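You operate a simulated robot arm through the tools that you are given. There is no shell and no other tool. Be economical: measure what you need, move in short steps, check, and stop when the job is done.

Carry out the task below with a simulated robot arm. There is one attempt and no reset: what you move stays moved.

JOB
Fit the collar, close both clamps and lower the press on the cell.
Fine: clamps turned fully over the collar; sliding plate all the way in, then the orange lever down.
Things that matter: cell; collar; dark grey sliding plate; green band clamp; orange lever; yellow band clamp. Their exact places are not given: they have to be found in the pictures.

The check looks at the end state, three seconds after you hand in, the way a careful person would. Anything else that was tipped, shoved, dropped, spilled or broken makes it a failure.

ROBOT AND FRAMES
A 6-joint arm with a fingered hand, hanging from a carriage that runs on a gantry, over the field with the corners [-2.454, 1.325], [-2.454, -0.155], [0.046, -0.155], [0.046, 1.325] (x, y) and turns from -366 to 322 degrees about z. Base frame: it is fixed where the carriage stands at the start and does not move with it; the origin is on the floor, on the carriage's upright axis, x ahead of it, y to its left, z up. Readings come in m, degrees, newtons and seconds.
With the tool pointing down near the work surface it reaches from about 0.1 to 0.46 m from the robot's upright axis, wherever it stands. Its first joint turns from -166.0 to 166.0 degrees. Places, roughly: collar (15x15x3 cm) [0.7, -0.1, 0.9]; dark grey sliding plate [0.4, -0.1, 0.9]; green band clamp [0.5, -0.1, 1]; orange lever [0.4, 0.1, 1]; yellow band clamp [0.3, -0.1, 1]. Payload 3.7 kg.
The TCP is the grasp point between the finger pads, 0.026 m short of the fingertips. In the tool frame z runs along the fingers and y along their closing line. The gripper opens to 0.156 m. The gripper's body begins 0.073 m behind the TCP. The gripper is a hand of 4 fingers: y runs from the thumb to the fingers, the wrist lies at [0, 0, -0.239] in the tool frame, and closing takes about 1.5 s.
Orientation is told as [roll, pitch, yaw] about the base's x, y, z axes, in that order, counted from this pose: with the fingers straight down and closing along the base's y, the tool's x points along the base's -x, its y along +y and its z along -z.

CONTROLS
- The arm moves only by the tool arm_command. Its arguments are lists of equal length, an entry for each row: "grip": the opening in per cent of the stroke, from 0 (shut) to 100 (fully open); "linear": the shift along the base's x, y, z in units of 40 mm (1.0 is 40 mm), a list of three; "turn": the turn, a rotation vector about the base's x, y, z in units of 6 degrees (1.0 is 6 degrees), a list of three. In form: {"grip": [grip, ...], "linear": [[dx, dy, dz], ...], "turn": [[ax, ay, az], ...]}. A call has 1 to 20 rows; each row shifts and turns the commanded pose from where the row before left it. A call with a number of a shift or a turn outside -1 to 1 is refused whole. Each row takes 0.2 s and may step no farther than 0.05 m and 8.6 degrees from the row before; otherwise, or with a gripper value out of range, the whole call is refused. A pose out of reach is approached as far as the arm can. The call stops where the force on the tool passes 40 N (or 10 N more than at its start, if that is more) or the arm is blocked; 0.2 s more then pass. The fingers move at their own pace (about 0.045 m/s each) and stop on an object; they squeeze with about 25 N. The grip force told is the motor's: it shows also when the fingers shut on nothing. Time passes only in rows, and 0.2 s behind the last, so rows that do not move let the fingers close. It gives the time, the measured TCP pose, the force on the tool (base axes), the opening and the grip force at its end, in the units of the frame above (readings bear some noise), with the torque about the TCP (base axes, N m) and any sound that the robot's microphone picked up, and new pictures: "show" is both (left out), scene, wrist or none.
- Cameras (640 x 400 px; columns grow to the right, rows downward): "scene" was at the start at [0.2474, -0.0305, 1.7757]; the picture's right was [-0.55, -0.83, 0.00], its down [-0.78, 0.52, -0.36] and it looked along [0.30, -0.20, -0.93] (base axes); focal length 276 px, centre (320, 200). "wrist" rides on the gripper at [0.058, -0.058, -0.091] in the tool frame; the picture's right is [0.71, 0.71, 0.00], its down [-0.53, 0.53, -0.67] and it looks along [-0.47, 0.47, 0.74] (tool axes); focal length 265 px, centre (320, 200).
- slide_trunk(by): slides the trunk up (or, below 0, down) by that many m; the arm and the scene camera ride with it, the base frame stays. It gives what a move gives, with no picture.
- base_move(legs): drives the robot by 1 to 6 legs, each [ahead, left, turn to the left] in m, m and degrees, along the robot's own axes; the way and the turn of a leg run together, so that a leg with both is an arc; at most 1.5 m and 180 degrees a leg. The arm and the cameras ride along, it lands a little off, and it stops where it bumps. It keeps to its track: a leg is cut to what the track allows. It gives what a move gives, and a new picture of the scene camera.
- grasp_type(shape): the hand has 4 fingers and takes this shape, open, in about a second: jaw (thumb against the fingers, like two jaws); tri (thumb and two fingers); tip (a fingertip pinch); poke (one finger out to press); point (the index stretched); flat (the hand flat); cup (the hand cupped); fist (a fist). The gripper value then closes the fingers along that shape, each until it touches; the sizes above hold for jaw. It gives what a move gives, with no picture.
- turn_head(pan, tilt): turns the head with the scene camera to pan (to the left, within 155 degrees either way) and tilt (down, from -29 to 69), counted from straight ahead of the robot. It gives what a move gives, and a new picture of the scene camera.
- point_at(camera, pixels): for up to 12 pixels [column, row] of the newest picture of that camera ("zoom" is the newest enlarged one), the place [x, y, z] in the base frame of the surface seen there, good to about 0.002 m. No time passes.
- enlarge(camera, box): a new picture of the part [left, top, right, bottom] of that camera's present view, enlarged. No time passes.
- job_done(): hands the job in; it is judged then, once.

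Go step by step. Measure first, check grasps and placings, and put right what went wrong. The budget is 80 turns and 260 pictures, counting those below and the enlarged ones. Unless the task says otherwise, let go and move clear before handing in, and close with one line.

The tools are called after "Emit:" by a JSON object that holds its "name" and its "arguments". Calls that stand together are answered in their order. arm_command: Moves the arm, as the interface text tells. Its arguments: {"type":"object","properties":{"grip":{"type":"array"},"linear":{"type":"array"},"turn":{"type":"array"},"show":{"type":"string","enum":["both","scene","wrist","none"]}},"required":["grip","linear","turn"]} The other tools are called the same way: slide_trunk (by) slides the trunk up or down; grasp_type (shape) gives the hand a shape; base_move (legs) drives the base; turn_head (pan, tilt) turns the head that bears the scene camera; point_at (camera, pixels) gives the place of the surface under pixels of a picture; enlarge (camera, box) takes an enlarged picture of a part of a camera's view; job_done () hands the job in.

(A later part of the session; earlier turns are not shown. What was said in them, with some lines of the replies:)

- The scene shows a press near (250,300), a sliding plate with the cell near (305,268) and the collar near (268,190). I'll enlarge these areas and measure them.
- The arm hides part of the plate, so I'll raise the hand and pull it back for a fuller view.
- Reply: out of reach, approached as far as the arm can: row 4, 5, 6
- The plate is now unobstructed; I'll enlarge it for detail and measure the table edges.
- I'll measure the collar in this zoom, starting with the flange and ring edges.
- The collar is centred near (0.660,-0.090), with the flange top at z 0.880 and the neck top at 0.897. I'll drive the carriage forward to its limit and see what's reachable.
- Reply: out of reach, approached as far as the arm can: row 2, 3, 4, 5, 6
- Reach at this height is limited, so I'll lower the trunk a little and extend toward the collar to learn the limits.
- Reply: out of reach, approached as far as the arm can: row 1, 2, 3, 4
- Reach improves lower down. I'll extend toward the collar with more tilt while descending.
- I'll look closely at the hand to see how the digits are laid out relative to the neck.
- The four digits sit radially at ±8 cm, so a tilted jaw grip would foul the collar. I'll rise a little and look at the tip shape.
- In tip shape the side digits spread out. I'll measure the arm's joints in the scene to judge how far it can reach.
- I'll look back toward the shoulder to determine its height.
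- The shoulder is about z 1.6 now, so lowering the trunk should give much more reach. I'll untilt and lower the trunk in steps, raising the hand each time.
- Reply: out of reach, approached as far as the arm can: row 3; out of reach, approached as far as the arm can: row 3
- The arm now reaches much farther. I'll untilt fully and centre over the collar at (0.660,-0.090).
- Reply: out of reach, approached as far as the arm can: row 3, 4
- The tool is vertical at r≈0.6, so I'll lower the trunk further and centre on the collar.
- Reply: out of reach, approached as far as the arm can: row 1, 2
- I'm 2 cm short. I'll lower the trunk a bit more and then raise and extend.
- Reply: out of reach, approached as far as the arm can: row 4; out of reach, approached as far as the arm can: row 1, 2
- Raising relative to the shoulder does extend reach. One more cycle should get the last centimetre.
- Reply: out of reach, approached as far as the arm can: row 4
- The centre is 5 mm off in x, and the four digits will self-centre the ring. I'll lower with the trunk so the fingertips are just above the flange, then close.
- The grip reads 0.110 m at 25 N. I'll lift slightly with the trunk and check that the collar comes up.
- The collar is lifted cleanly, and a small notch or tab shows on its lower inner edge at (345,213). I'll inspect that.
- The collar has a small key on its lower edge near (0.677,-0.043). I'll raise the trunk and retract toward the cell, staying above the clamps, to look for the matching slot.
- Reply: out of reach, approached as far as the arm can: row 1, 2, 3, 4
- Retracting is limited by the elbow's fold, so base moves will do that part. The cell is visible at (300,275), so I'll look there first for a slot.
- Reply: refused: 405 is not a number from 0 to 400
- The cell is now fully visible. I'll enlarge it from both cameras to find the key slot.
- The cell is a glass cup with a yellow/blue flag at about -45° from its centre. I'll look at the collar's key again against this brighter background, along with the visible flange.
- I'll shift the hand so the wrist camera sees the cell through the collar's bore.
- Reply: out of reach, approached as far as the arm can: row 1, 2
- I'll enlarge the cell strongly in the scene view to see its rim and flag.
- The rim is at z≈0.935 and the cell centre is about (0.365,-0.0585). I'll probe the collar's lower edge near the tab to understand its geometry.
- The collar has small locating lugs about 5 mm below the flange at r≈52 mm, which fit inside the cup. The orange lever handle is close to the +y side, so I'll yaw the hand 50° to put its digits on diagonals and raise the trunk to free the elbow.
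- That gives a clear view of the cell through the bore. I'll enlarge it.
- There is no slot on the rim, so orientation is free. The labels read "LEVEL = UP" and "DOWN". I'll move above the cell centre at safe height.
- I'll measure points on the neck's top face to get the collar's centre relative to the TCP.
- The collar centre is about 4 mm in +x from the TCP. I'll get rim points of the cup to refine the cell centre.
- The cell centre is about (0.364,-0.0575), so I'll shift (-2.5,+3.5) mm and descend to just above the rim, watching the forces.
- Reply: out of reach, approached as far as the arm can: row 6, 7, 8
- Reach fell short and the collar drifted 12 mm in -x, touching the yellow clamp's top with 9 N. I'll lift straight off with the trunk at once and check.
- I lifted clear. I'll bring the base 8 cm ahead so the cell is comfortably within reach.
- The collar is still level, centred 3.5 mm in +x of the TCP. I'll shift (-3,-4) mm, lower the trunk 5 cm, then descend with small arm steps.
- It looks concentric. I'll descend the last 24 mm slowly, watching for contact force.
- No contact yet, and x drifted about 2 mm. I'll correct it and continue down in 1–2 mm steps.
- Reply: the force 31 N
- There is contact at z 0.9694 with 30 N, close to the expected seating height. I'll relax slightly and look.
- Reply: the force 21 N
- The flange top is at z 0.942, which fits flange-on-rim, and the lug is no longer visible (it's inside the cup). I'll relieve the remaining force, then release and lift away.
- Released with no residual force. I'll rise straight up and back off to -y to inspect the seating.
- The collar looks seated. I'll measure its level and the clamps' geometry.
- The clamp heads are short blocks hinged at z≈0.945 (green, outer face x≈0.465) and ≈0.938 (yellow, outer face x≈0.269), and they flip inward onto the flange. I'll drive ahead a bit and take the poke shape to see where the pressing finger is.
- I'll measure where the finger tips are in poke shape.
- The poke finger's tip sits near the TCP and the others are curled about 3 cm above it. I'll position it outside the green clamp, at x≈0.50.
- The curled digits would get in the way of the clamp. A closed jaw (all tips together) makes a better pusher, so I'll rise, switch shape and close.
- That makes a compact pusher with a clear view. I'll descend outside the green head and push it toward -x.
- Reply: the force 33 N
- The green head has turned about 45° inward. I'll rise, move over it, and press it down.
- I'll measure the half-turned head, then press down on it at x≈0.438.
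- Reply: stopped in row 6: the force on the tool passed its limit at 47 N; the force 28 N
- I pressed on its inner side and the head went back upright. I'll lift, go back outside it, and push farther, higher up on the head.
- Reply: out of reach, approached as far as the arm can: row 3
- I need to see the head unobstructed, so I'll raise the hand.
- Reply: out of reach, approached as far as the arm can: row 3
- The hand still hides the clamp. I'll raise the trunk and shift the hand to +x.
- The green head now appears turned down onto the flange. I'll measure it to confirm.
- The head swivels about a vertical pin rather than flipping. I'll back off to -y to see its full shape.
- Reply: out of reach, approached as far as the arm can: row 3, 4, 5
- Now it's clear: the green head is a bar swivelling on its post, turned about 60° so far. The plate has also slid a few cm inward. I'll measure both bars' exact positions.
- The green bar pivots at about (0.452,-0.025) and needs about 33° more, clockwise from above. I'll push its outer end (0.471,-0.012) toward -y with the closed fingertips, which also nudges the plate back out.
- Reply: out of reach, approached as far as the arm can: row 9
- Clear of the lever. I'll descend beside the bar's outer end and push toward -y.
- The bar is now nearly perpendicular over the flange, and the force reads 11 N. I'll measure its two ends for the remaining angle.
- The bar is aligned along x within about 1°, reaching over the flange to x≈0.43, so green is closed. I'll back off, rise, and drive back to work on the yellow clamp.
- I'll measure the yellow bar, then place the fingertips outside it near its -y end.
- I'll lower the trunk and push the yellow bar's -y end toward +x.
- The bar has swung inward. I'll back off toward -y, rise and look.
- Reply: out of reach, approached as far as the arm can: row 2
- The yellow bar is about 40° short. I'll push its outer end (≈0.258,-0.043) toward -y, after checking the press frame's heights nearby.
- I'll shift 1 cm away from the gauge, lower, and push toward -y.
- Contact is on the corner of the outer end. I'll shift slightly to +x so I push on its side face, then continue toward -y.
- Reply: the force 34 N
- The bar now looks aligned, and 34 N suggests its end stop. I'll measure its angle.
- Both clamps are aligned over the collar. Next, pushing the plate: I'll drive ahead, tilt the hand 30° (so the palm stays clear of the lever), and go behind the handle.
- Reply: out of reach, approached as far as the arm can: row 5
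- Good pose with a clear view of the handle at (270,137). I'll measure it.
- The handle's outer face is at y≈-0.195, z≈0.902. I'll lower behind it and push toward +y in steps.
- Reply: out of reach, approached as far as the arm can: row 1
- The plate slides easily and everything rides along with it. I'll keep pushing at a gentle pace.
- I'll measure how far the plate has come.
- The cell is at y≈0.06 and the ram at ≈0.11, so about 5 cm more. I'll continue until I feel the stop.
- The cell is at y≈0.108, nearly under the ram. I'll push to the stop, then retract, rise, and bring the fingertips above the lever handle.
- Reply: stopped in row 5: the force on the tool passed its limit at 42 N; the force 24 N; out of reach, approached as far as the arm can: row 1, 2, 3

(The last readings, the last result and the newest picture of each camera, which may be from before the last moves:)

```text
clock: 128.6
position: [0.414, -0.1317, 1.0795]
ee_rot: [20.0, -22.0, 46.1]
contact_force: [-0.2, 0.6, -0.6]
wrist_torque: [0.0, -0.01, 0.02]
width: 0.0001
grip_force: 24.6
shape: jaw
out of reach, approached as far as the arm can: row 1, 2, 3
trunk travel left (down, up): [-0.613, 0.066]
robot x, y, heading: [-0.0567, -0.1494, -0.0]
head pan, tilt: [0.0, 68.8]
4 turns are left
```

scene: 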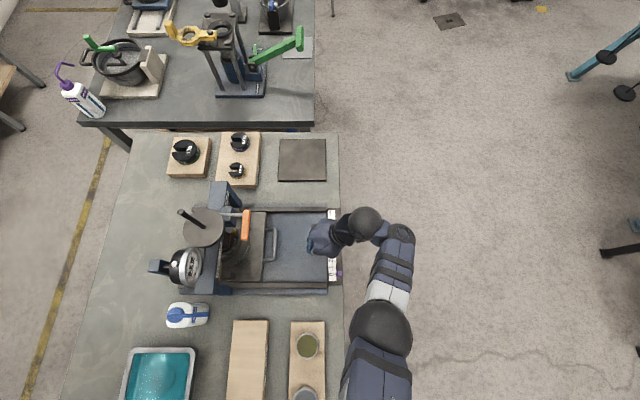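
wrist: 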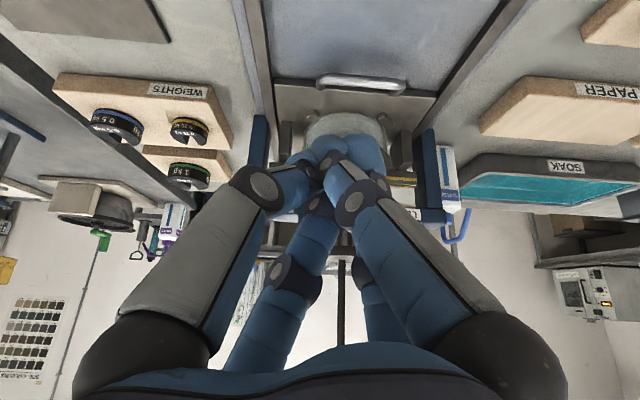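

The plate hit its stop (42 N, no further travel), so it's fully in. Now I'll bring the fingertips above the lever handle (0.379,0.027,1.055) and press it down along its arc.

Emit:
{"name": "slide_trunk", "arguments": {"by": 0.03}}

Emit:
{"name": "arm_command", "arguments": {"grip": [0, 0, 0, 0, 0], "linear": [[-0.25, 0.9, 0], [-0.25, 0.9, 0], [-0.25, 0.9, 0], [-0.2, 0.9, 0], [0, 0, 0]], "turn": [[0, 0, 0], [0, 0, 0], [0, 0, 0], [0, 0, 0], [0, 0, 0]], "show": "wrist"}}

Emit:
{"name": "arm_command", "arguments": {"grip": [0, 0, 0, 0, 0, 0, 0, 0, 0, 0, 0], "linear": [[0, 0, -0.16], [0, 0, -0.16], [0, 0, -0.16], [0, 0, -0.16], [0, 0.02, -0.16], [0, 0.04, -0.16], [0, 0.06, -0.16], [0, 0.08, -0.16], [0, 0.1, -0.16], [0, 0.1, -0.16], [0, 0, 0]], "turn": [[0, 0, 0], [0, 0, 0], [0, 0, 0], [0, 0, 0], [0, 0, 0], [0, 0, 0], [0, 0, 0], [0, 0, 0], [0, 0, 0], [0, 0, 0], [0, 0, 0]]}}

Emit:
{"name": "enlarge", "arguments": {"camera": "scene", "box": [180, 180, 340, 310]}}

Emit:
{"name": "enlarge", "arguments": {"camera": "wrist", "box": [200, 80, 440, 260]}}

```text
clock: 129.3
position: [0.4138, -0.1319, 1.109]
ee_rot: [20.0, -22.0, 45.9]
contact_force: [-0.3, 0.3, 0.1]
wrist_torque: [0.01, -0.01, 0.01]
width: 0.0
grip_force: 24.9
shape: jaw
trunk travel left (down, up): [-0.643, 0.036]
robot x, y, heading: [-0.0608, -0.1469, -0.2]
head pan, tilt: [0.0, 68.8]
```

```text
clock: 130.5
position: [0.4004, 0.0134, 1.092]
ee_rot: [20.0, -22.1, 46.0]
contact_force: [-0.2, -0.2, -0.8]
wrist_torque: [0.01, 0.02, -0.04]
width: 0.0001
grip_force: 25.0
shape: jaw
out of reach, approached as far as the arm can: row 1, 2, 3
trunk travel left (down, up): [-0.643, 0.036]
robot x, y, heading: [-0.056, -0.1472, -0.2]
head pan, tilt: [0.0, 68.8]
```

wrist: 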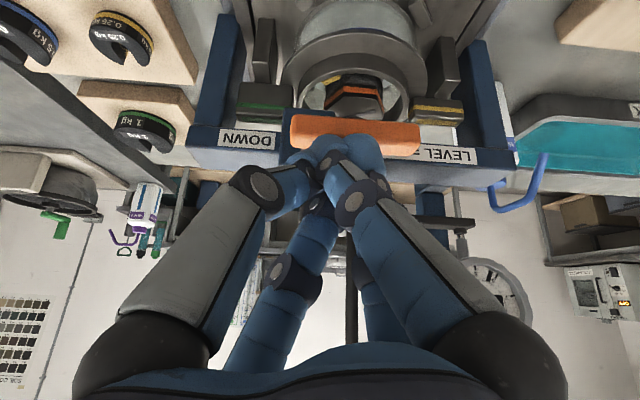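

```text
clock: 132.4
position: [0.3956, 0.0126, 1.0389]
ee_rot: [19.9, -21.3, 45.8]
contact_force: [-10.4, -16.1, 8.9]
wrist_torque: [0.0, -0.1, 0.01]
width: 0.0
grip_force: 24.9
shape: jaw
trunk travel left (down, up): [-0.643, 0.036]
robot x, y, heading: [-0.0566, -0.1474, -0.1]
head pan, tilt: [0.0, 68.8]
stopped in row 9: the force on the tool passed its limit at 42 N (the readings are from after the stop); the commanded pose is now the measured one
```

scene: 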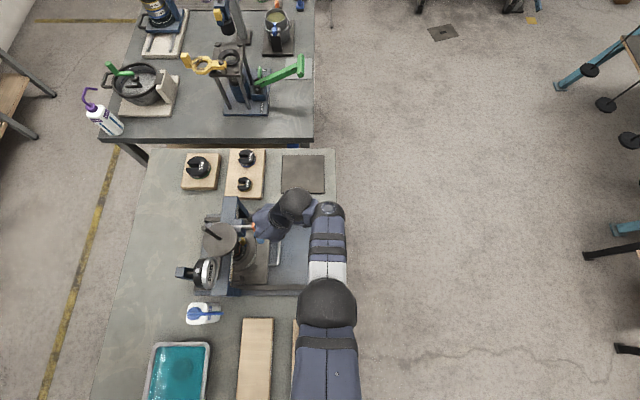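
wrist: 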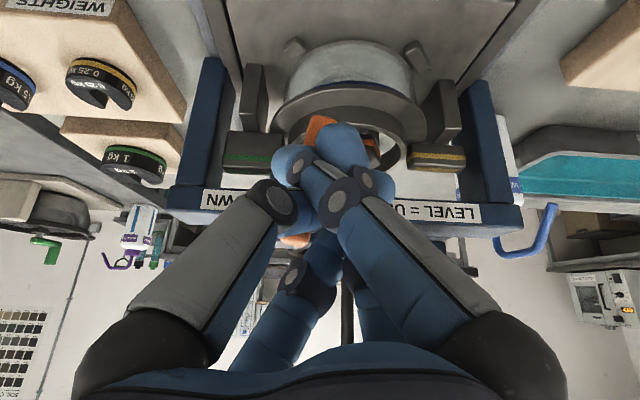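

```text
3.08 times, centred on (260, 245) of scene
```

zoom: 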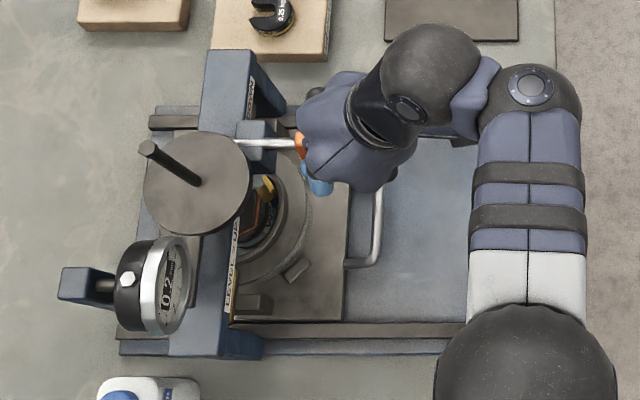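

```text
2.22 times, centred on (320, 170) of wrist
3 turns are left
```

zoom: 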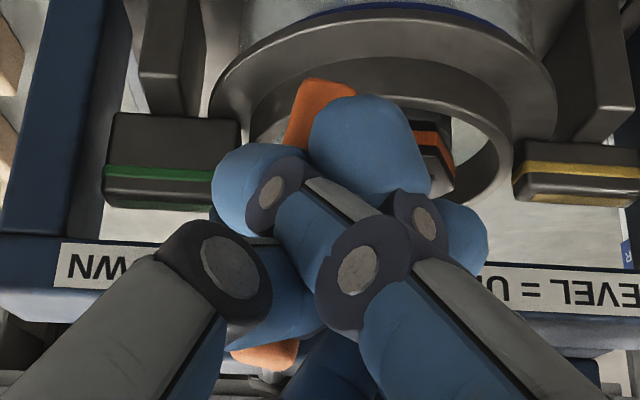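

The handle is a crank on the rod's axis: level means up, hanging means down. It's now part-way down and the gauge has changed. I'll retreat, come round to its -x side, and push its lower end toward +x until it hangs against the stop.

Emit:
{"name": "arm_command", "arguments": {"grip": [0, 0, 0, 0, 0], "linear": [[0, -0.3, 0.5], [0, -0.3, 0.5], [0, -0.6, 0.1], [0, -0.5, 0], [0, 0, 0]], "turn": [[0, 0, 0], [0, 0, 0], [0, 0, 0], [0, 0, 0], [0, 0, 0]], "show": "wrist"}}

Emit:
{"name": "base_move", "arguments": {"legs": [[-0.068, 0, 0]]}}

Emit:
{"name": "arm_command", "arguments": {"grip": [0, 0, 0, 0, 0, 0, 0], "linear": [[0, 0, -0.55], [0, 0, -0.55], [0, 0, -0.5], [0, 0.6, 0], [0, 0.6, 0], [0, 0.4, 0], [0, 0, 0]], "turn": [[0, 0, 0], [0, 0, 0], [0, 0, 0], [0, 0, 0], [0, 0, 0], [0, 0, 0], [0, 0, 0]], "show": "wrist"}}

Emit:
{"name": "arm_command", "arguments": {"grip": [0, 0, 0, 0, 0, 0, 0, 0, 0, 0, 0], "linear": [[0.15, 0, 0], [0.15, 0, 0], [0.15, 0, 0], [0.15, 0, 0], [0.15, 0, 0], [0.15, 0, 0], [0.15, 0, 0], [0.15, 0, 0], [0.15, 0, 0], [0.15, 0, 0], [0, 0, 0]], "turn": [[0, 0, 0], [0, 0, 0], [0, 0, 0], [0, 0, 0], [0, 0, 0], [0, 0, 0], [0, 0, 0], [0, 0, 0], [0, 0, 0], [0, 0, 0], [0, 0, 0]]}}

Emit:
{"name": "enlarge", "arguments": {"camera": "wrist", "box": [180, 60, 460, 260]}}

Emit:
{"name": "enlarge", "arguments": {"camera": "scene", "box": [180, 150, 340, 290]}}

```text
clock: 133.6
position: [0.3984, -0.0511, 1.0791]
ee_rot: [19.9, -21.6, 45.8]
contact_force: [-0.3, 0.3, -0.1]
wrist_torque: [0.0, 0.04, 0.02]
width: 0.0002
grip_force: 25.1
shape: jaw
out of reach, approached as far as the arm can: row 4
trunk travel left (down, up): [-0.643, 0.036]
robot x, y, heading: [-0.0609, -0.1461, -0.3]
head pan, tilt: [0.0, 68.8]
```

wrist: 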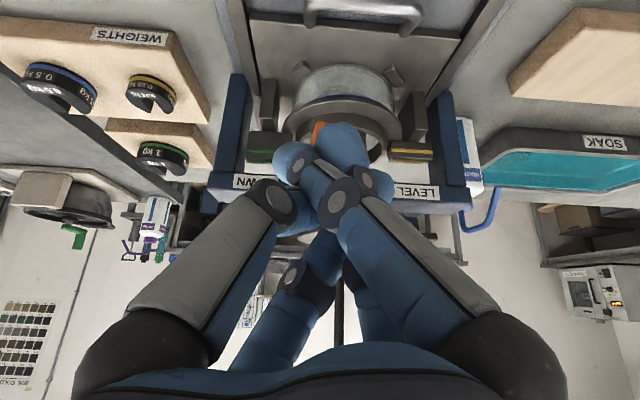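

```text
clock: 134.6
position: [0.3293, -0.0503, 1.0807]
ee_rot: [19.9, -21.7, 45.7]
contact_force: [0.9, 0.5, -0.5]
wrist_torque: [-0.03, 0.0, -0.02]
width: 0.0
grip_force: 25.0
shape: jaw
trunk travel left (down, up): [-0.643, 0.036]
robot x, y, heading: [-0.1298, -0.1476, -0.3]
head pan, tilt: [0.0, 68.8]
```

scene: 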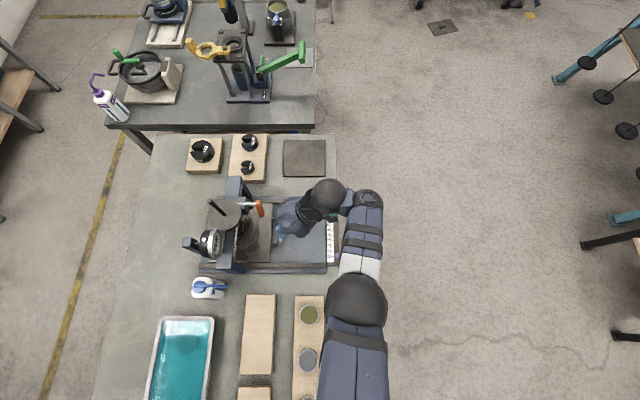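

```text
clock: 136.2
position: [0.3282, 0.013, 1.017]
ee_rot: [20.1, -21.6, 45.8]
contact_force: [0.1, -0.2, 0.4]
wrist_torque: [-0.02, 0.0, -0.01]
width: 0.0001
grip_force: 25.0
shape: jaw
trunk travel left (down, up): [-0.643, 0.036]
robot x, y, heading: [-0.1308, -0.1495, -0.3]
head pan, tilt: [0.0, 68.8]
```

wrist: 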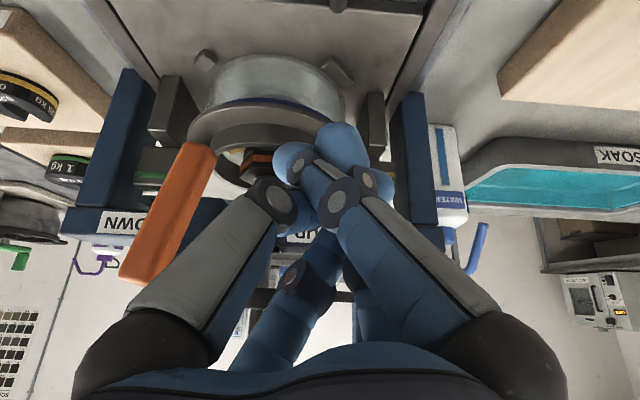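

```text
clock: 138.6
position: [0.3392, 0.0116, 1.0165]
ee_rot: [19.8, -21.6, 46.0]
contact_force: [-0.7, 0.3, 0.1]
wrist_torque: [-0.02, -0.01, -0.03]
width: 0.0003
grip_force: 25.0
shape: jaw
out of reach, approached as far as the arm can: row 3, 4, 5, 6, 7, 8, 9, 10
trunk travel left (down, up): [-0.643, 0.036]
robot x, y, heading: [-0.1278, -0.1478, 0.0]
head pan, tilt: [0.0, 68.8]
```

scene: 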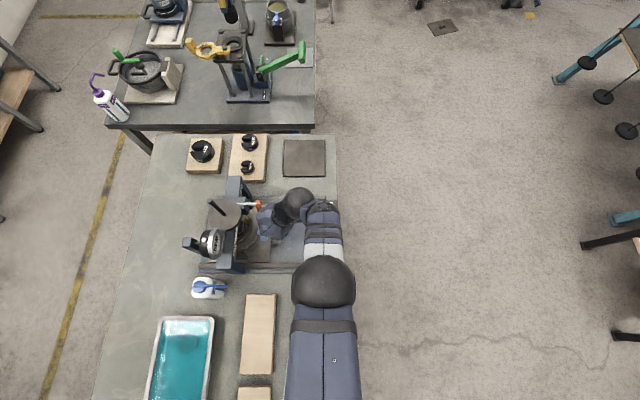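
wrist: 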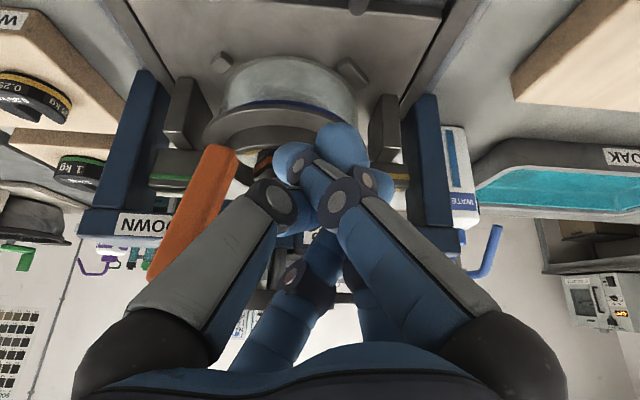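

```text
2.00 times, centred on (320, 160) of wrist
```

zoom: 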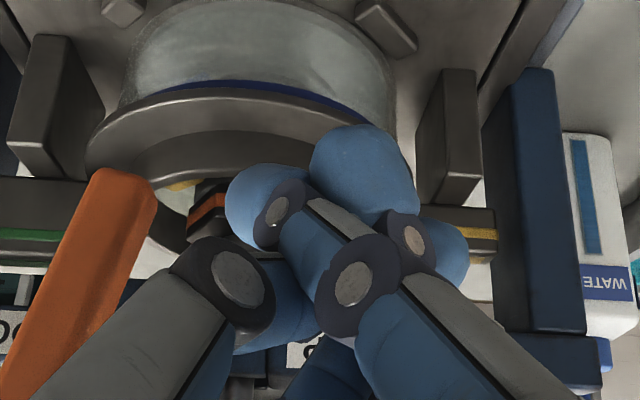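

```text
2.86 times, centred on (260, 220) of scene
2 turns are left
```

zoom: 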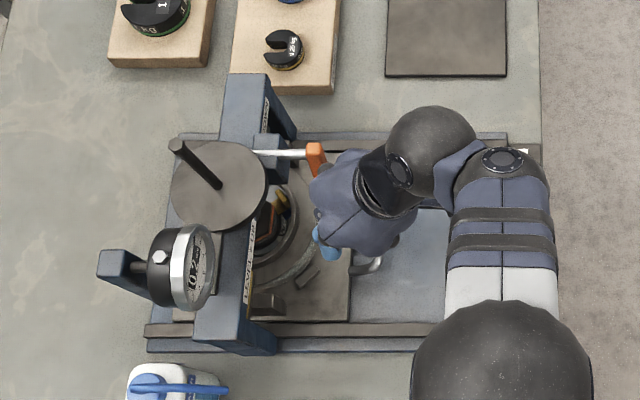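

The handle now hangs nearly vertical with room left to confirm it's at the stop. I'll move the base slightly ahead, give it a gentle final push toward +x (force-limited), then back off and get clear.

Emit:
{"name": "base_move", "arguments": {"legs": [[0.03, 0, 0]]}}

Emit:
{"name": "arm_command", "arguments": {"grip": [0, 0, 0, 0, 0, 0], "linear": [[0.1, 0, 0], [0.1, 0, 0], [0.1, 0, 0], [0.1, 0, 0], [0, 0, 0], [0, 0, 0]], "turn": [[0, 0, 0], [0, 0, 0], [0, 0, 0], [0, 0, 0], [0, 0, 0], [0, 0, 0]], "show": "wrist"}}

Emit:
{"name": "arm_command", "arguments": {"grip": [0, 0, 0, 0, 0, 0], "linear": [[-0.4, 0, 0], [-0.2, -0.4, 0], [0, -0.9, 0], [0, -0.9, 0], [0, -0.9, 0], [0, -0.6, 0]], "turn": [[0, 0, 0], [0, 0, 0], [0, 0, 0], [0, 0, 0], [0, 0, 0], [0, 0, 0]]}}

Emit:
{"name": "enlarge", "arguments": {"camera": "wrist", "box": [120, 60, 520, 310]}}

Emit:
{"name": "enlarge", "arguments": {"camera": "scene", "box": [180, 150, 340, 290]}}

```text
clock: 139.4
position: [0.3681, 0.012, 1.0161]
ee_rot: [19.9, -21.6, 46.0]
contact_force: [0.5, 1.2, -0.9]
wrist_torque: [-0.03, -0.01, -0.05]
width: 0.0002
grip_force: 24.7
shape: jaw
trunk travel left (down, up): [-0.643, 0.036]
robot x, y, heading: [-0.1021, -0.1469, -0.3]
head pan, tilt: [0.0, 68.8]
```

scene: 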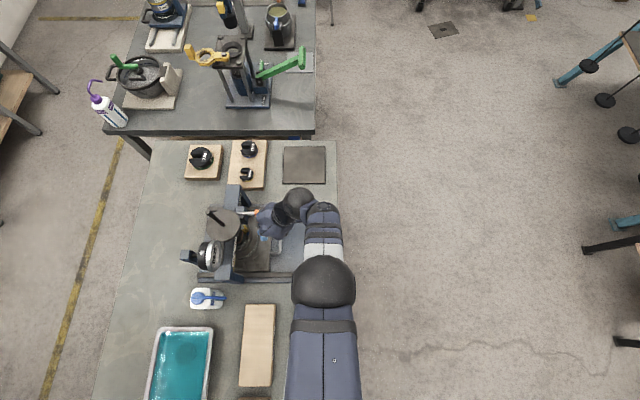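

```text
clock: 140.8
position: [0.3682, 0.0116, 1.0165]
ee_rot: [19.9, -21.6, 45.8]
contact_force: [-0.6, -0.1, 0.3]
wrist_torque: [0.04, -0.02, -0.01]
width: 0.0
grip_force: 25.6
shape: jaw
out of reach, approached as far as the arm can: row 1, 2, 3, 4
trunk travel left (down, up): [-0.643, 0.036]
robot x, y, heading: [-0.0986, -0.1476, -0.0]
head pan, tilt: [0.0, 68.8]
```

wrist: 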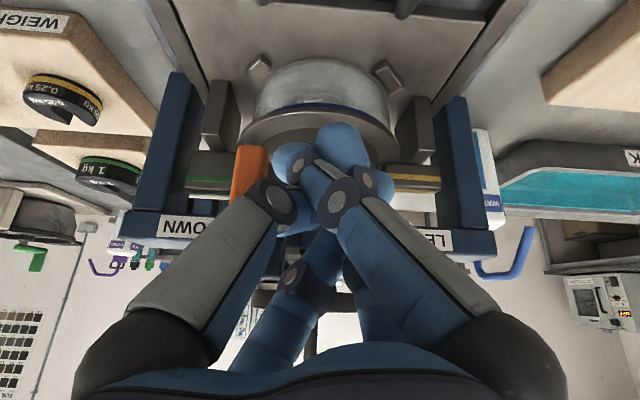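

```text
clock: 142.2
position: [0.345, -0.138, 1.0175]
ee_rot: [19.9, -21.6, 46.1]
contact_force: [0.5, 0.1, -0.2]
wrist_torque: [0.0, -0.01, -0.04]
width: 0.0
grip_force: 24.7
shape: jaw
trunk travel left (down, up): [-0.643, 0.036]
robot x, y, heading: [-0.1005, -0.1475, -0.1]
head pan, tilt: [0.0, 68.8]
```

scene: 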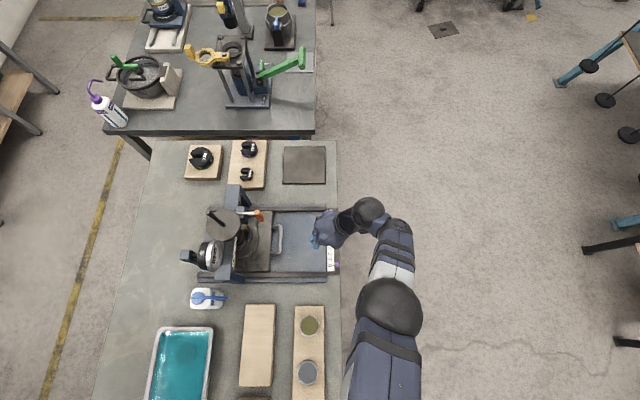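
wrist: 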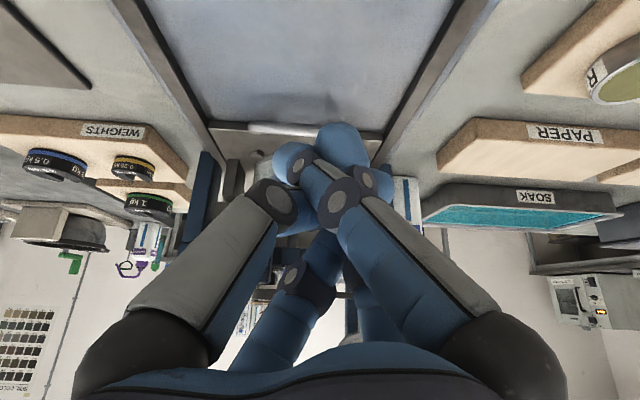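

```text
1.60 times, centred on (320, 185) of wrist
```

zoom: 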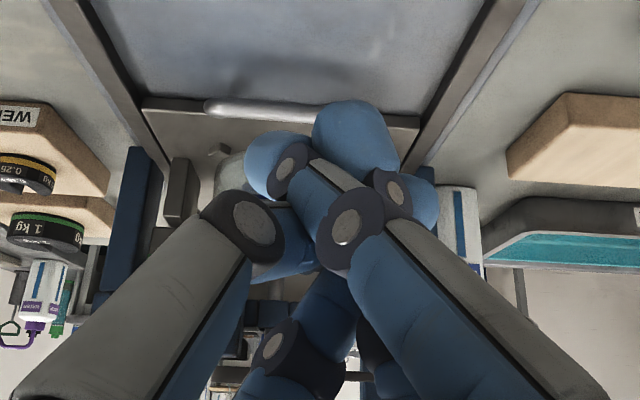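

```text
2.86 times, centred on (260, 220) of scene
1 turns are left
```

zoom: 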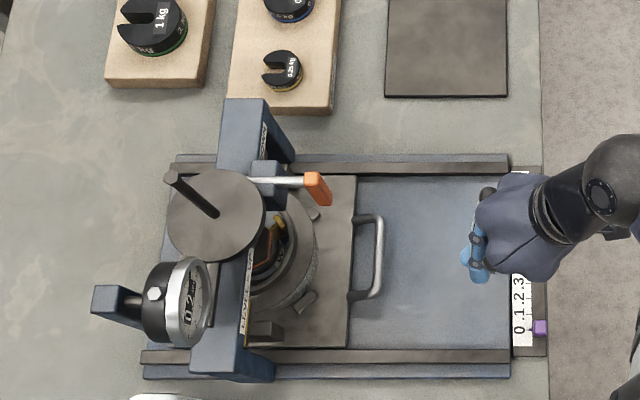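

The final views show the collar on the cell, both clamps turned over it and the plate in against its stop. The orange lever hangs down at (315,188), the gauge has moved off -2.4 and the hand is clear, so I'm handing in.

Emit:
{"name": "job_done", "arguments": {}}

```text
The job is handed in.
```

I handed the job in with the collar on the cell, both clamps turned over it, the sliding plate pushed in to its stop and the orange lever down. I did not confirm the lever at its end stop: my last push toward it ran out of reach before touching it. It looked close to vertical in the last pictures.
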